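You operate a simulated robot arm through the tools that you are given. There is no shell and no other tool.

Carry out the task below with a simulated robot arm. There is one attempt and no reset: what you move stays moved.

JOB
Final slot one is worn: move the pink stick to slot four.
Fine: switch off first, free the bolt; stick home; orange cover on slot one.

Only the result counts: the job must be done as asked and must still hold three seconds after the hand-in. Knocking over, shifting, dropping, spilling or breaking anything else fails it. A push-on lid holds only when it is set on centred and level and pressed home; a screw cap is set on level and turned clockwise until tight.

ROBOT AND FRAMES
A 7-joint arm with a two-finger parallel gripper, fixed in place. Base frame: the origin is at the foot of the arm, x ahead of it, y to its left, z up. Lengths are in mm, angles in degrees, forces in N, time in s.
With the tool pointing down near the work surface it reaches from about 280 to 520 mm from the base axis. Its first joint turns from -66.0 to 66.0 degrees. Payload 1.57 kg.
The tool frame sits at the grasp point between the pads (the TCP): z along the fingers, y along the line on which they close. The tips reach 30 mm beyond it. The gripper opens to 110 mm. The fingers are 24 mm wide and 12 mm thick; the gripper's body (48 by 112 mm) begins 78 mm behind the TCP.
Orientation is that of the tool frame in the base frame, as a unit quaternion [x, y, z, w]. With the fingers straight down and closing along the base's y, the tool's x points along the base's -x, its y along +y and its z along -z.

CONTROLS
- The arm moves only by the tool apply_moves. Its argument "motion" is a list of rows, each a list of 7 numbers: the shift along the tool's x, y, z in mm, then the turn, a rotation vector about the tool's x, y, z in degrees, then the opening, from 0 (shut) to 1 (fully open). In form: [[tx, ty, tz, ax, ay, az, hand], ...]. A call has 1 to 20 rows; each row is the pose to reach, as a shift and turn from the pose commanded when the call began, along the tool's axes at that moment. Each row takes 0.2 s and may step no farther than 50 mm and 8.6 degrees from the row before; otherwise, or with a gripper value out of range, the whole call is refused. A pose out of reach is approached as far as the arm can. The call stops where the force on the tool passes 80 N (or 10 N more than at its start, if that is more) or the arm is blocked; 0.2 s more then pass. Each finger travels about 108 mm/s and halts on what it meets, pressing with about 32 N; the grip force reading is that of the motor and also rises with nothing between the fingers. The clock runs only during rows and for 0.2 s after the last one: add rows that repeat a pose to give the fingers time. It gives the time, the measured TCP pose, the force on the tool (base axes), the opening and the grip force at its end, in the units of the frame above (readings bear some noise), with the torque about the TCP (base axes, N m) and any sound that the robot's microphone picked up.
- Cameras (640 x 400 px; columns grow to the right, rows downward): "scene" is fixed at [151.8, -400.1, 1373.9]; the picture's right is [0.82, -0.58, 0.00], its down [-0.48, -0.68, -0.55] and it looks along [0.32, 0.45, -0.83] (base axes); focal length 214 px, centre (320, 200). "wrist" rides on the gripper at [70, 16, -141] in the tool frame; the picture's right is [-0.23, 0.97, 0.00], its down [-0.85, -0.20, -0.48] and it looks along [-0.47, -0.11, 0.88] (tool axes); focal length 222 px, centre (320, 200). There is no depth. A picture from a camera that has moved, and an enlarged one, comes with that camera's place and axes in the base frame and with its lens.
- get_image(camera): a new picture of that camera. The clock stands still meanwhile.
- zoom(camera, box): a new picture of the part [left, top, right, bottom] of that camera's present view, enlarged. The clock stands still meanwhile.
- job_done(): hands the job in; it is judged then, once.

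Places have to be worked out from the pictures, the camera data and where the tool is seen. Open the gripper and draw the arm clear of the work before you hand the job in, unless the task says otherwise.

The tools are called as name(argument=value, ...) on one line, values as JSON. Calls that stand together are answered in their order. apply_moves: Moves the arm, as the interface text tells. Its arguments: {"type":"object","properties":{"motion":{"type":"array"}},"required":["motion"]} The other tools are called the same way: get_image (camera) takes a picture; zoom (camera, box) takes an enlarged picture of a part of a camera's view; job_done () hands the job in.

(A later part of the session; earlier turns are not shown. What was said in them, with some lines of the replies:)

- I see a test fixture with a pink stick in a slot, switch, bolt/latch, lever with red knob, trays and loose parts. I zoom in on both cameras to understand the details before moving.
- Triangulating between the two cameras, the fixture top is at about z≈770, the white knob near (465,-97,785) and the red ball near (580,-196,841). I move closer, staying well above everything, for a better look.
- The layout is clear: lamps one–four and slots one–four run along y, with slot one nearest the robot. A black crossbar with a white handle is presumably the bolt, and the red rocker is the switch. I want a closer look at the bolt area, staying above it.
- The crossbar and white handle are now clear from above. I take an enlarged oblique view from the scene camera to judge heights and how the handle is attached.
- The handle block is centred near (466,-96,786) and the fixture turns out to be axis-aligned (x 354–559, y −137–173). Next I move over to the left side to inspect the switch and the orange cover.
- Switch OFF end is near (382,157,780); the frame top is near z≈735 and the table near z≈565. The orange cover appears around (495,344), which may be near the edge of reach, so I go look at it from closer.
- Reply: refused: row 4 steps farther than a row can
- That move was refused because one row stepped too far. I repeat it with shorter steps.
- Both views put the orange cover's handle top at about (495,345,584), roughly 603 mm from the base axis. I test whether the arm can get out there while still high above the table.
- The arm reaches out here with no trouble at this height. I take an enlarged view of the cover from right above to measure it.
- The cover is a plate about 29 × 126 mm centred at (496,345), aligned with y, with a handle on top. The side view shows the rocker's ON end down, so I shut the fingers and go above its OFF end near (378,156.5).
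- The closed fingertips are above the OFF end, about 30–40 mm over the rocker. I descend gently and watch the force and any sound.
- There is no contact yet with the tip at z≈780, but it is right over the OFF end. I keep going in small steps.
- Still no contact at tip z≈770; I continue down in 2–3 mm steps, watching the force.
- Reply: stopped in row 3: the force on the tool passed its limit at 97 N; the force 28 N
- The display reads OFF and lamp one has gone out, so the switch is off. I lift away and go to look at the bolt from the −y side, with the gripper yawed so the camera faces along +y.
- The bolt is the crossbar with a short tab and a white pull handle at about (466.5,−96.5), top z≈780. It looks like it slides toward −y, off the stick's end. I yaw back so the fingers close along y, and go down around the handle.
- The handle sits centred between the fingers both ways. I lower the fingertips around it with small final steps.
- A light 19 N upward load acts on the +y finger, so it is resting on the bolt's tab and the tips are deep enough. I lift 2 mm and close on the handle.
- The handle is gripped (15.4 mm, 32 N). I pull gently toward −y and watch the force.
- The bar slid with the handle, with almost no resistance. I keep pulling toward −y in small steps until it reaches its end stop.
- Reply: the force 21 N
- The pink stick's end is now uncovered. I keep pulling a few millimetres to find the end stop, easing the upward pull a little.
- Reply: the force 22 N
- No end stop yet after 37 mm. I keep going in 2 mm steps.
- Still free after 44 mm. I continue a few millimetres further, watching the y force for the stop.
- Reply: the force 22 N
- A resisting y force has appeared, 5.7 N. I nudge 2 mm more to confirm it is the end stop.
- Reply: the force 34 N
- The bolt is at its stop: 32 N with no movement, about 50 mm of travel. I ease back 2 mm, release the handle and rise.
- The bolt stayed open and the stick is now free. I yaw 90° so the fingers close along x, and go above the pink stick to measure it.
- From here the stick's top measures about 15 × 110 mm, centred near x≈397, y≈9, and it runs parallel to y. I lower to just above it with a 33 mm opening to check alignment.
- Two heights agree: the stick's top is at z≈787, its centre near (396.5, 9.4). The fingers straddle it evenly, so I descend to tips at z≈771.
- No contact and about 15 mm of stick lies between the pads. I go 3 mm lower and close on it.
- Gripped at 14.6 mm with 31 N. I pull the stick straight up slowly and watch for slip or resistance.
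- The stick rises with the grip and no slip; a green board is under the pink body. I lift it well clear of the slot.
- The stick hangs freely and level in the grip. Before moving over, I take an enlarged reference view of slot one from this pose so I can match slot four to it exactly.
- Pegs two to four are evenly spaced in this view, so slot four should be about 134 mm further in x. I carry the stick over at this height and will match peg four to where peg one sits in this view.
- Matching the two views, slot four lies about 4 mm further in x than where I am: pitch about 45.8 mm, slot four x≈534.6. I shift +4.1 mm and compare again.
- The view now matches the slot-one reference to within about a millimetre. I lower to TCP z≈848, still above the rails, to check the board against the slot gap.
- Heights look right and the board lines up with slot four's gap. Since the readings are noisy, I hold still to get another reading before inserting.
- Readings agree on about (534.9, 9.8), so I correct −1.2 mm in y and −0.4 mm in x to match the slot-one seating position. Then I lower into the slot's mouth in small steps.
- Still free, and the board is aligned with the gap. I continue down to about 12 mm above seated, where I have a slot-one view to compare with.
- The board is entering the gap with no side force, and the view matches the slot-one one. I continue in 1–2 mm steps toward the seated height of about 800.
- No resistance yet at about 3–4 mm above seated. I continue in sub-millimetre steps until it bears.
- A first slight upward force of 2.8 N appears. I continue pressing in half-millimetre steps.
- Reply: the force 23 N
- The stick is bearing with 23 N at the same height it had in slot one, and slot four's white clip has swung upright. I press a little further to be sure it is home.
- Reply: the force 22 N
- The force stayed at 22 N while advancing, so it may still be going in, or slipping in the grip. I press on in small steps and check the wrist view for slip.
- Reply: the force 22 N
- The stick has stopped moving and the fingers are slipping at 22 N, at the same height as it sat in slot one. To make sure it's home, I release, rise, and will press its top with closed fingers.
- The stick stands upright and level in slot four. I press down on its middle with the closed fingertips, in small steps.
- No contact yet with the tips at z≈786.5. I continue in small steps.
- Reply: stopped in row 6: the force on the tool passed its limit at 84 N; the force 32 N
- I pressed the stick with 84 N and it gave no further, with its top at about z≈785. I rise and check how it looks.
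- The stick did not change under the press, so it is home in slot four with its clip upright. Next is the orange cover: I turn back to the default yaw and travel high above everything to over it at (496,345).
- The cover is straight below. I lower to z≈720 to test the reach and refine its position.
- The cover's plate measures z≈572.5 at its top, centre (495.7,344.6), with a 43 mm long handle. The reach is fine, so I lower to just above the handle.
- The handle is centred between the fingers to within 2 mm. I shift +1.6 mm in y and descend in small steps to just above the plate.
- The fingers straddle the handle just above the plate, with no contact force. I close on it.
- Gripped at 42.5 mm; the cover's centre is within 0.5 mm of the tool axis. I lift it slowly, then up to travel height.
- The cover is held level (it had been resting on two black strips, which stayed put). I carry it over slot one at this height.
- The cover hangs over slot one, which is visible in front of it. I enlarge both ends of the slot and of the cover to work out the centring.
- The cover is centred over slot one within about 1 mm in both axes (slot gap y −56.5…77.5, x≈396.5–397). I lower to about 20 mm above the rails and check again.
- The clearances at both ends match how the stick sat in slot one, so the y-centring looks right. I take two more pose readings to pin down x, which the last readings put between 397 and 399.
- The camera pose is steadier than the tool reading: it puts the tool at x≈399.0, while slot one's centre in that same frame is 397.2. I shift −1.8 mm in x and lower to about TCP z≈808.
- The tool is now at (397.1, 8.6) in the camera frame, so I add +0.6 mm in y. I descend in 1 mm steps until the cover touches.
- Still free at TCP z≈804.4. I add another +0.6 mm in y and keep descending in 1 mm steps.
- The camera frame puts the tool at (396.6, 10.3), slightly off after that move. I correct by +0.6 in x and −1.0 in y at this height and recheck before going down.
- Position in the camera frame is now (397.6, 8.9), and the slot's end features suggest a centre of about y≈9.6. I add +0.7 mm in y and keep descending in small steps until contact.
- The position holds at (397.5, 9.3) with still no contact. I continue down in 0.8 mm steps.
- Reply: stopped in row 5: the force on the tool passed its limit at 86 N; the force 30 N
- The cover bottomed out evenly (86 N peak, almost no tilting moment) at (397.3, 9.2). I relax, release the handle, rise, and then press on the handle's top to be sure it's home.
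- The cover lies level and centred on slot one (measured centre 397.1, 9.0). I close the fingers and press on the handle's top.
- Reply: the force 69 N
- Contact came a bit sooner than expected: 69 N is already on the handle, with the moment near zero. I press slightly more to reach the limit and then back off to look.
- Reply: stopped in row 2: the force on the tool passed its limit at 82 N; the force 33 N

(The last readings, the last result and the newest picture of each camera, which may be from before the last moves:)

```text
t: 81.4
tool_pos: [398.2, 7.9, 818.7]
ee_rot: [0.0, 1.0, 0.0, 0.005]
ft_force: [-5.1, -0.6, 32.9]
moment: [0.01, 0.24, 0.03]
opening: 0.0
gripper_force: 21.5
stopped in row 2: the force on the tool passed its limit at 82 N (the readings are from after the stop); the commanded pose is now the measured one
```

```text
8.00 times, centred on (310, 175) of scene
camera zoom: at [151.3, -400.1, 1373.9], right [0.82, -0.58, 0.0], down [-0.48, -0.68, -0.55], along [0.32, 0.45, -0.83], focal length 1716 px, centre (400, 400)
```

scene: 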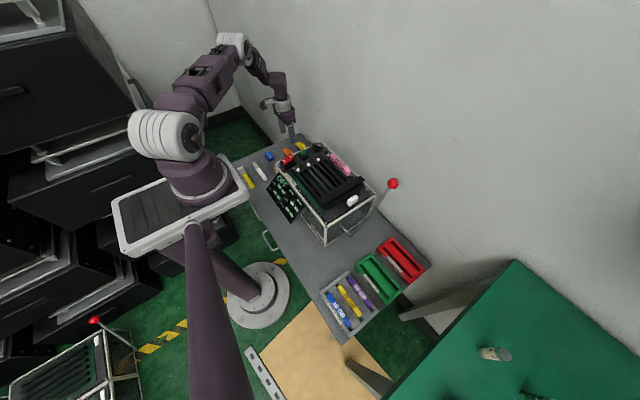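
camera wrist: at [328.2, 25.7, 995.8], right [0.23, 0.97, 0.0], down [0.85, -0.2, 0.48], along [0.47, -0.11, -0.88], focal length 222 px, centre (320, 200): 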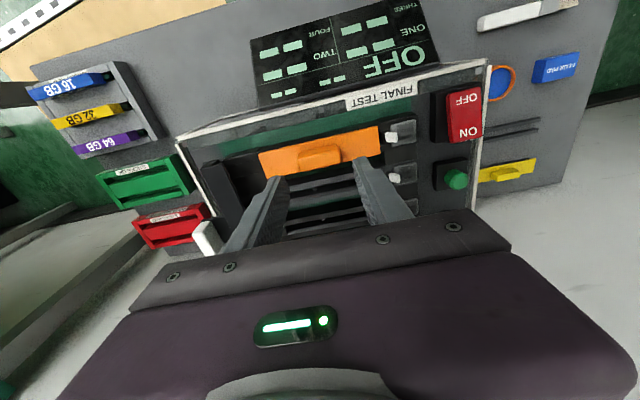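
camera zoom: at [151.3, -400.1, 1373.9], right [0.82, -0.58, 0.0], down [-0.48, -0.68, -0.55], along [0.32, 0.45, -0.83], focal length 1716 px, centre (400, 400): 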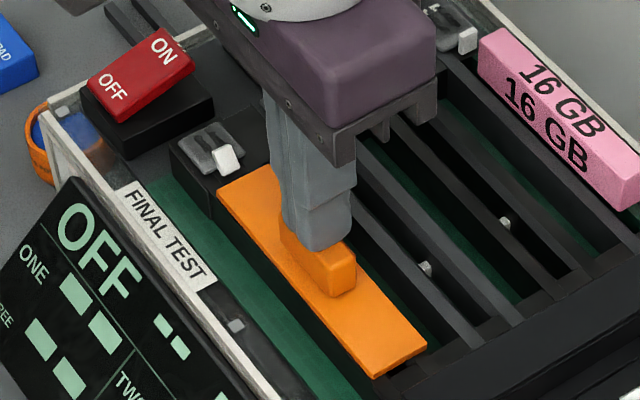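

The cover did not move under 82 N. I back off, rise, and look closely at the plate's edges for any gap or tilt.

apply_moves(motion=[[0, 0, -10, 0, 0, 0, 0], [0, 0, -40, 0, 0, 0, 0], [0, 0, -70, 0, 0, 0, 0], [30, 0, -90, 0, 0, 0, 0], [60, 0, -90, 0, 0, 0, 0], [60, 0, -90, 0, 0, 0, 0]])

zoom(camera="scene", box=[285, 155, 335, 200])

zoom(camera="scene", box=[305, 175, 335, 200])

get_image(camera="wrist")

```text
t: 82.8
tool_pos: [336.5, 8.1, 906.7]
ee_rot: [0.0, 1.0, 0.0, 0.005]
ft_force: [-0.2, -0.4, 0.5]
moment: [0.0, 0.0, 0.0]
opening: 0.0
gripper_force: 21.5
```

```text
8.89 times, centred on (310, 178) of scene
camera zoom: at [151.8, -400.1, 1373.9], right [0.82, -0.58, 0.0], down [-0.48, -0.68, -0.55], along [0.32, 0.45, -0.83], focal length 1906 px, centre (409, 400)
```

zoom: 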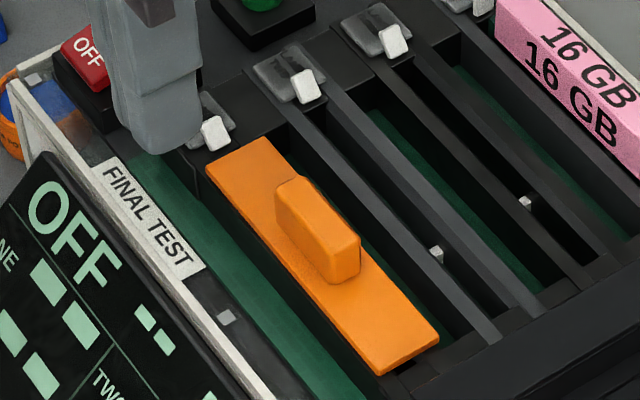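

```text
16.00 times, centred on (320, 188) of scene
camera zoom: at [151.8, -400.1, 1373.9], right [0.82, -0.58, 0.0], down [-0.48, -0.68, -0.55], along [0.32, 0.45, -0.83], focal length 3432 px, centre (320, 400)
```

zoom: 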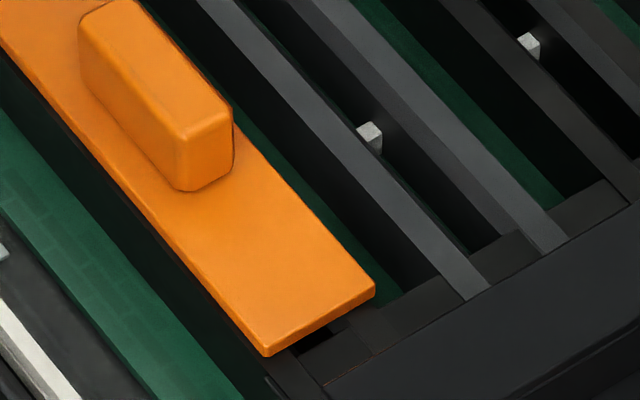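

```text
taken
camera wrist: at [266.6, 23.8, 1048.0], right [0.23, 0.97, 0.0], down [0.85, -0.2, 0.49], along [0.47, -0.11, -0.87], focal length 222 px, centre (320, 200)
```

wrist: 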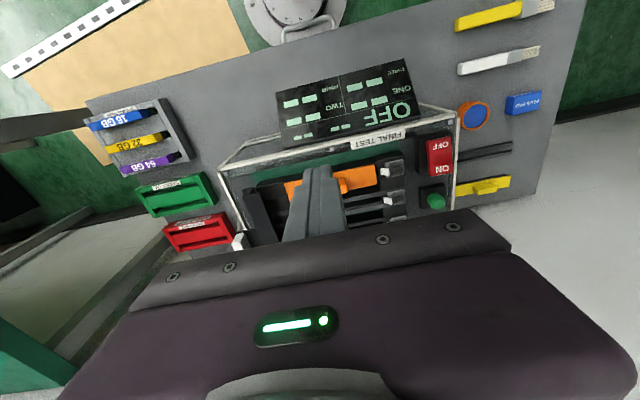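

The plate looks flush on slot one with no visible tilt. To verify and press evenly, I'll straddle the handle with open fingers and press both sides of the plate together; first I go back over it and correct a 0.6° tool tilt.

apply_moves(motion=[[-20, 0, 0, 0, 0.3, 0, 0.3], [-45, 0.5, 0, 0, 0.57, 0, 0.58], [-60.6, 1.2, 10, 0, 0.57, 0, 0.58], [-60.6, 1.2, 40, 0, 0.57, 0, 0.58], [-60.6, 1.2, 70, 0, 0.57, 0, 0.58], [-60.6, 1.2, 92, 0, 0.57, 0, 0.58], [-60.6, 1.2, 92, 0, 0.57, 0, 0.58]])

zoom(camera="wrist", box=[200, 60, 440, 220])

```text
t: 84.4
tool_pos: [398.1, 9.3, 813.3]
ee_rot: [0.001, 1.0, 0.0, 0.001]
ft_force: [-0.6, 0.3, -0.5]
moment: [0.01, 0.0, -0.01]
opening: 63.9
gripper_force: 0.0
```

```text
2.50 times, centred on (320, 140) of wrist
camera zoom: at [329.4, 25.3, 956.2], right [0.23, 0.97, 0.0], down [0.86, -0.2, 0.48], along [0.47, -0.11, -0.88], focal length 555 px, centre (320, 350)
```

zoom: 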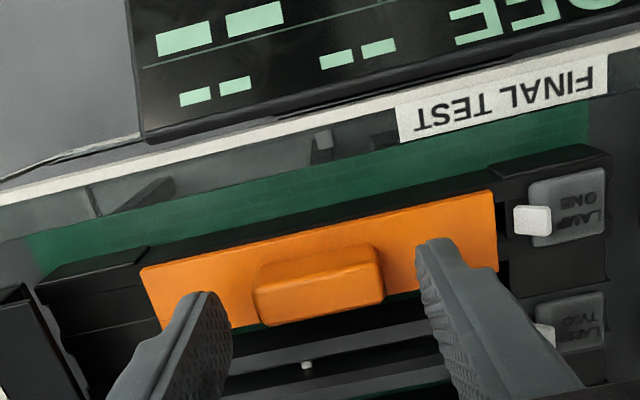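

The fingers straddle the handle over the plate but are 2 mm too far in x. I correct that and lower until the tips meet the plate.

apply_moves(motion=[[2.1, 0, 0, 0, 0, 0, 0.58], [2.1, 0, 6, 0, 0, 0, 0.58], [2.1, 0, 12, 0, 0, 0, 0.58], [2.1, 0, 14, 0, 0, 0, 0.58], [2.1, 0, 15, 0, 0, 0, 0.58], [2.1, 0, 16, 0, 0, 0, 0.58], [2.1, 0, 17, 0, 0, 0, 0.58], [2.1, 0, 18, 0, 0, 0, 0.58], [2.1, 0, 18.7, 0, 0, 0, 0.58], [2.1, 0, 19.4, 0, 0, 0, 0.58]])

zoom(camera="wrist", box=[200, 60, 440, 220])

```text
t: 86.6
tool_pos: [395.3, 9.2, 796.3]
ee_rot: [0.0, 1.0, 0.0, 0.0]
ft_force: [-1.4, 0.2, 0.1]
moment: [0.02, -0.01, -0.02]
opening: 63.8
gripper_force: 0.1
```

```text
2.50 times, centred on (320, 140) of wrist
camera zoom: at [327.7, 25.3, 938.3], right [0.23, 0.97, 0.0], down [0.86, -0.2, 0.48], along [0.47, -0.11, -0.88], focal length 555 px, centre (320, 350)
```

zoom: 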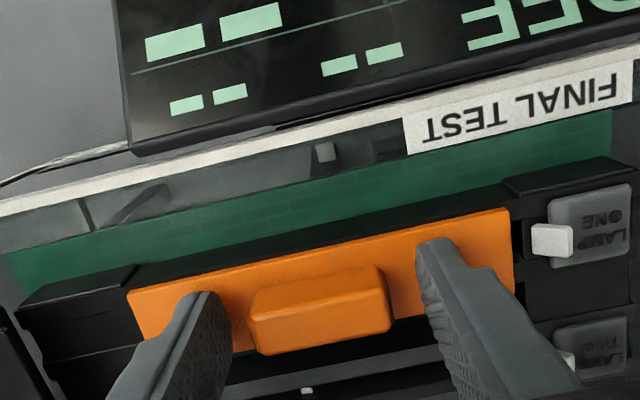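

No contact yet with the tips at z≈767. I continue in 0.6 mm steps.

apply_moves(motion=[[0.3, 0, 0.6, 0, 0, 0, 0.58], [0.3, 0, 1.2, 0, 0, 0, 0.58], [0.3, 0, 1.8, 0, 0, 0, 0.58], [0.3, 0, 2.4, 0, 0, 0, 0.58], [0.3, 0, 2.4, 0, 0, 0, 0.58]])

zoom(camera="wrist", box=[200, 60, 440, 220])

```text
t: 87.8
tool_pos: [395.4, 7.9, 795.6]
ee_rot: [0.0, 1.0, 0.0, 0.0]
ft_force: [-4.5, 0.0, 74.8]
moment: [-0.08, 0.21, 0.11]
opening: 63.7
gripper_force: 0.0
```

```text
2.50 times, centred on (320, 140) of wrist
camera zoom: at [327.4, 25.4, 936.4], right [0.23, 0.97, 0.0], down [0.85, -0.2, 0.48], along [0.47, -0.11, -0.88], focal length 555 px, centre (320, 350)
```

zoom: 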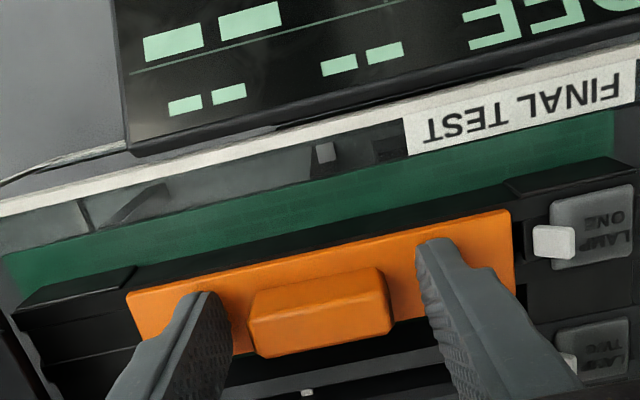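

Both fingers press the plate evenly with 75 N and no moment: the plate's top is at z≈765.4. To confirm the plate is down on the rails, I rise and gently touch the empty slot-three rails for their height.

apply_moves(motion=[[0, 0, -5, 0, 0, 0, 0.58], [0, 0, -30, 0, 0, 0, 0.58], [0, 0, -65, 0, 0, 0, 0.58], [-30, 5, -65, 0, 0, 0, 0.3], [-65, 15, -65, 0, 0, 0, 0], [-92, 21, -65, 0, 0, 0, 0], [-92, 21, -45, 0, 0, 0, 0], [-92, 21, -25, 0, 0, 0, 0], [-92, 21, -14, 0, 0, 0, 0], [-92, 21, -14, 0, 0, 0, 0]])

zoom(camera="wrist", box=[200, 60, 440, 220])

zoom(camera="scene", box=[280, 140, 360, 200])

```text
t: 90.0
tool_pos: [487.3, 30.3, 807.3]
ee_rot: [0.0, 1.0, 0.0, 0.0]
ft_force: [-1.0, -0.2, -0.3]
moment: [-0.03, -0.02, 0.0]
opening: 0.0
gripper_force: 21.5
```

```text
2.50 times, centred on (320, 140) of wrist
camera zoom: at [418.5, 46.6, 948.8], right [0.23, 0.97, 0.0], down [0.86, -0.2, 0.48], along [0.47, -0.11, -0.88], focal length 555 px, centre (320, 350)
```

zoom: 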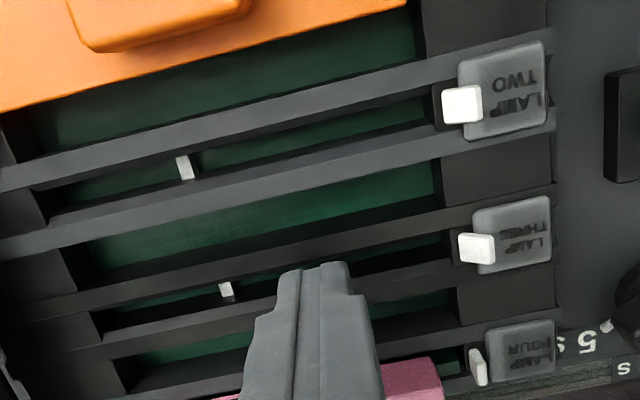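

```text
6.67 times, centred on (320, 170) of scene
camera zoom: at [151.8, -400.1, 1373.9], right [0.82, -0.58, 0.0], down [-0.48, -0.68, -0.55], along [0.32, 0.45, -0.83], focal length 1430 px, centre (320, 400)
```

zoom: 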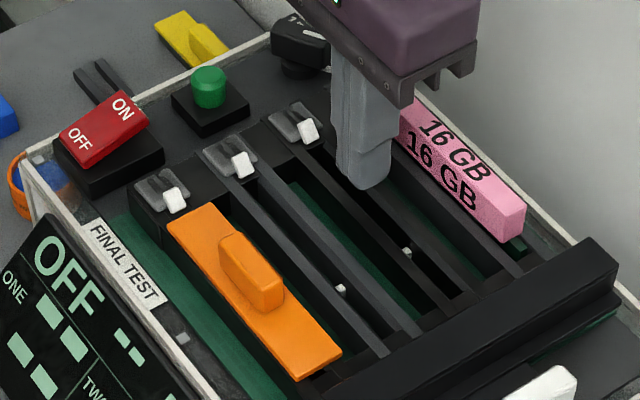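

The closed tips are over slot three's rails at z≈778. I lower gently in 1 mm steps to touch.

apply_moves(motion=[[0, 0, 5, 0, 0, 0, 0], [0, 0, 9, 0, 0, 0, 0], [0, 0, 11, 0, 0, 0, 0], [0, 0, 12, 0, 0, 0, 0], [0, 0, 13, 0, 0, 0, 0], [0, 0, 14, 0, 0, 0, 0]])

zoom(camera="wrist", box=[200, 60, 440, 220])

```text
t: 91.4
tool_pos: [488.8, 29.7, 792.8]
ee_rot: [0.001, 1.0, 0.0, 0.0]
ft_force: [0.7, -0.9, -0.1]
moment: [-0.02, 0.01, -0.03]
opening: 0.2
gripper_force: 21.1
```

```text
2.50 times, centred on (320, 140) of wrist
camera zoom: at [419.3, 46.2, 934.7], right [0.23, 0.97, 0.0], down [0.86, -0.2, 0.48], along [0.47, -0.11, -0.88], focal length 555 px, centre (320, 350)
```

zoom: 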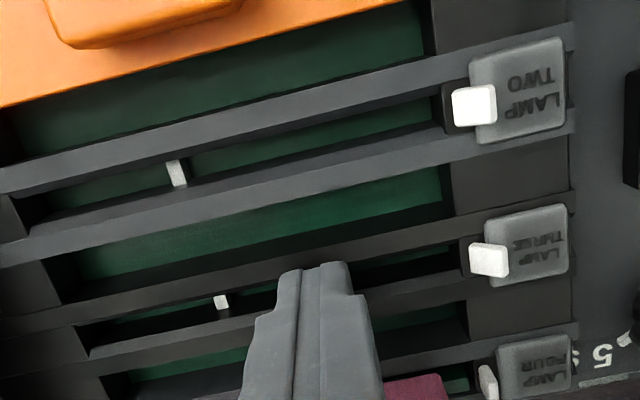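

No contact at tip z≈763.7. I continue gently.

apply_moves(motion=[[0, 0, 0.7, 0, 0, 0, 0], [0, 0, 1.4, 0, 0, 0, 0], [0, 0, 2.1, 0, 0, 0, 0], [0, 0, 2.8, 0, 0, 0, 0]])

zoom(camera="wrist", box=[200, 60, 440, 220])

```text
t: 92.4
tool_pos: [488.4, 28.7, 790.4]
ee_rot: [0.0, 1.0, 0.0, 0.0]
ft_force: [-1.1, -0.5, 5.7]
moment: [-0.03, 0.05, -0.01]
opening: 0.0
gripper_force: 21.3
```

```text
2.50 times, centred on (320, 140) of wrist
camera zoom: at [419.4, 46.2, 932.7], right [0.23, 0.97, 0.0], down [0.86, -0.2, 0.48], along [0.47, -0.11, -0.88], focal length 555 px, centre (320, 350)
```

zoom: 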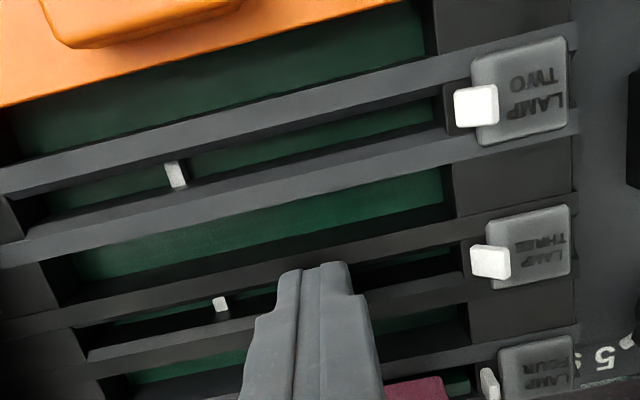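

The rails are at z≈761.7 and the plate's top at 765.4, so the ~4 mm plate is fully down on slot one. I rise, open the gripper and withdraw toward the start pose.

apply_moves(motion=[[0, 0, -5, 0, 0, 0, 0], [0, 0, -40, 0, 0, 0, 0], [0, 0, -85, 0, 0, 0, 0], [10, -5, -130, 0, 0, 0, 0.4], [30, -10, -170, 0, 0, 0, 0.7], [55, -15, -210, 0, 0, 0, 1], [80, -20, -250, 0, 0, 0, 1], [105, -25, -285, 0, 0, 0, 1], [130, -28, -315, 0, 0, 0, 1], [130, -28, -315, 0, 0, 0, 1]])

get_image(camera="scene")

zoom(camera="scene", box=[250, 130, 400, 230])

zoom(camera="wrist", box=[220, 30, 480, 220])

```text
t: 94.6
tool_pos: [356.0, 1.1, 1107.6]
ee_rot: [0.0, 1.0, 0.0, -0.001]
ft_force: [-0.2, -0.7, 0.7]
moment: [-0.01, -0.02, 0.0]
opening: 110.0
gripper_force: 0.0
```

```text
taken
```

scene: 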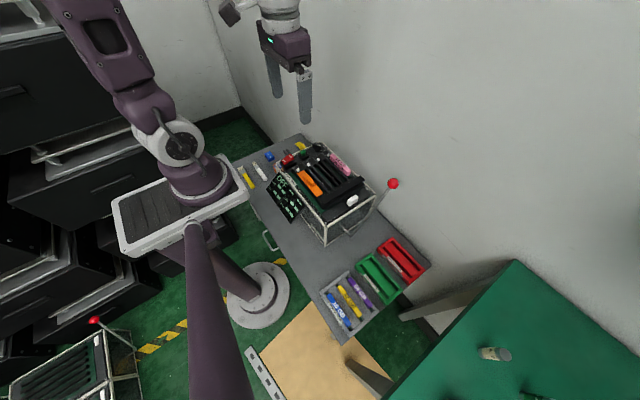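

```text
4.00 times, centred on (325, 180) of scene
camera zoom: at [151.7, -400.1, 1373.9], right [0.82, -0.58, 0.0], down [-0.48, -0.68, -0.55], along [0.32, 0.45, -0.83], focal length 858 px, centre (300, 280)
```

zoom: 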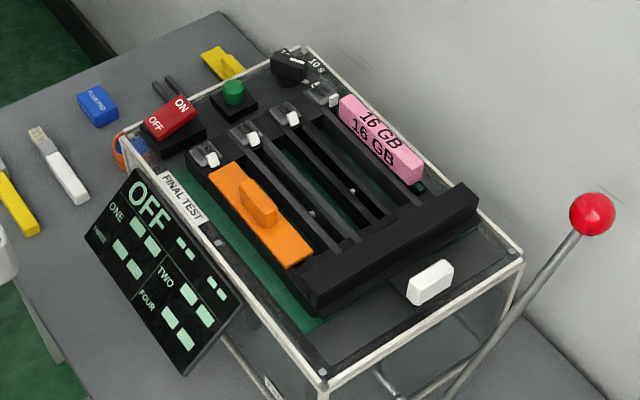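

```text
2.11 times, centred on (350, 125) of wrist
camera zoom: at [288.4, 18.4, 1248.3], right [0.23, 0.97, 0.0], down [0.86, -0.2, 0.48], along [0.47, -0.11, -0.88], focal length 468 px, centre (257, 358)
```

zoom: 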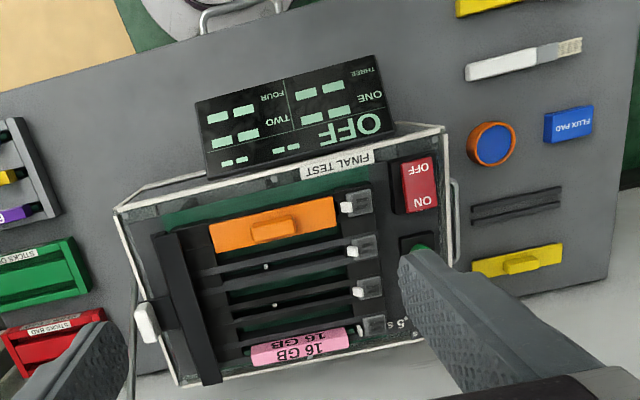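

The final pictures show everything in place:
- **Switch:** the display reads OFF.
- **Bolt:** drawn back to its stop.
- **Stick:** the pink stick is seated in slot four.
- **Cover:** the orange cover is level and centred on slot one.

The gripper is open and clear and nothing else has moved, so I hand the job in.

job_done()

```text
The job is handed in.
```

The pink stick is now in slot four and the job is handed in. I don't have the judge's verdict, only what the readings and final pictures show.

- **Switch:** I turned it off first. The display reads OFF and lamp one went out.
- **Bolt:** It is pulled back about 50 mm to its end stop and left open, since you only asked for it to be freed.
- **Stick:** It sits at the same depth in slot four as it did in slot one. It didn't move when I pressed its top with 84 N, and slot four's white clip swung upright.
- **Cover:** The orange cover is on slot one, level and about 1 mm from centre. Its plate is flat on the rails, and it didn't move under presses of 75 to 86 N.

While checking the cover I also touched slot three's rails with about 6 N, only to measure their height. Nothing else looks moved in the final pictures. The gripper is open and the arm is back near its start pose.
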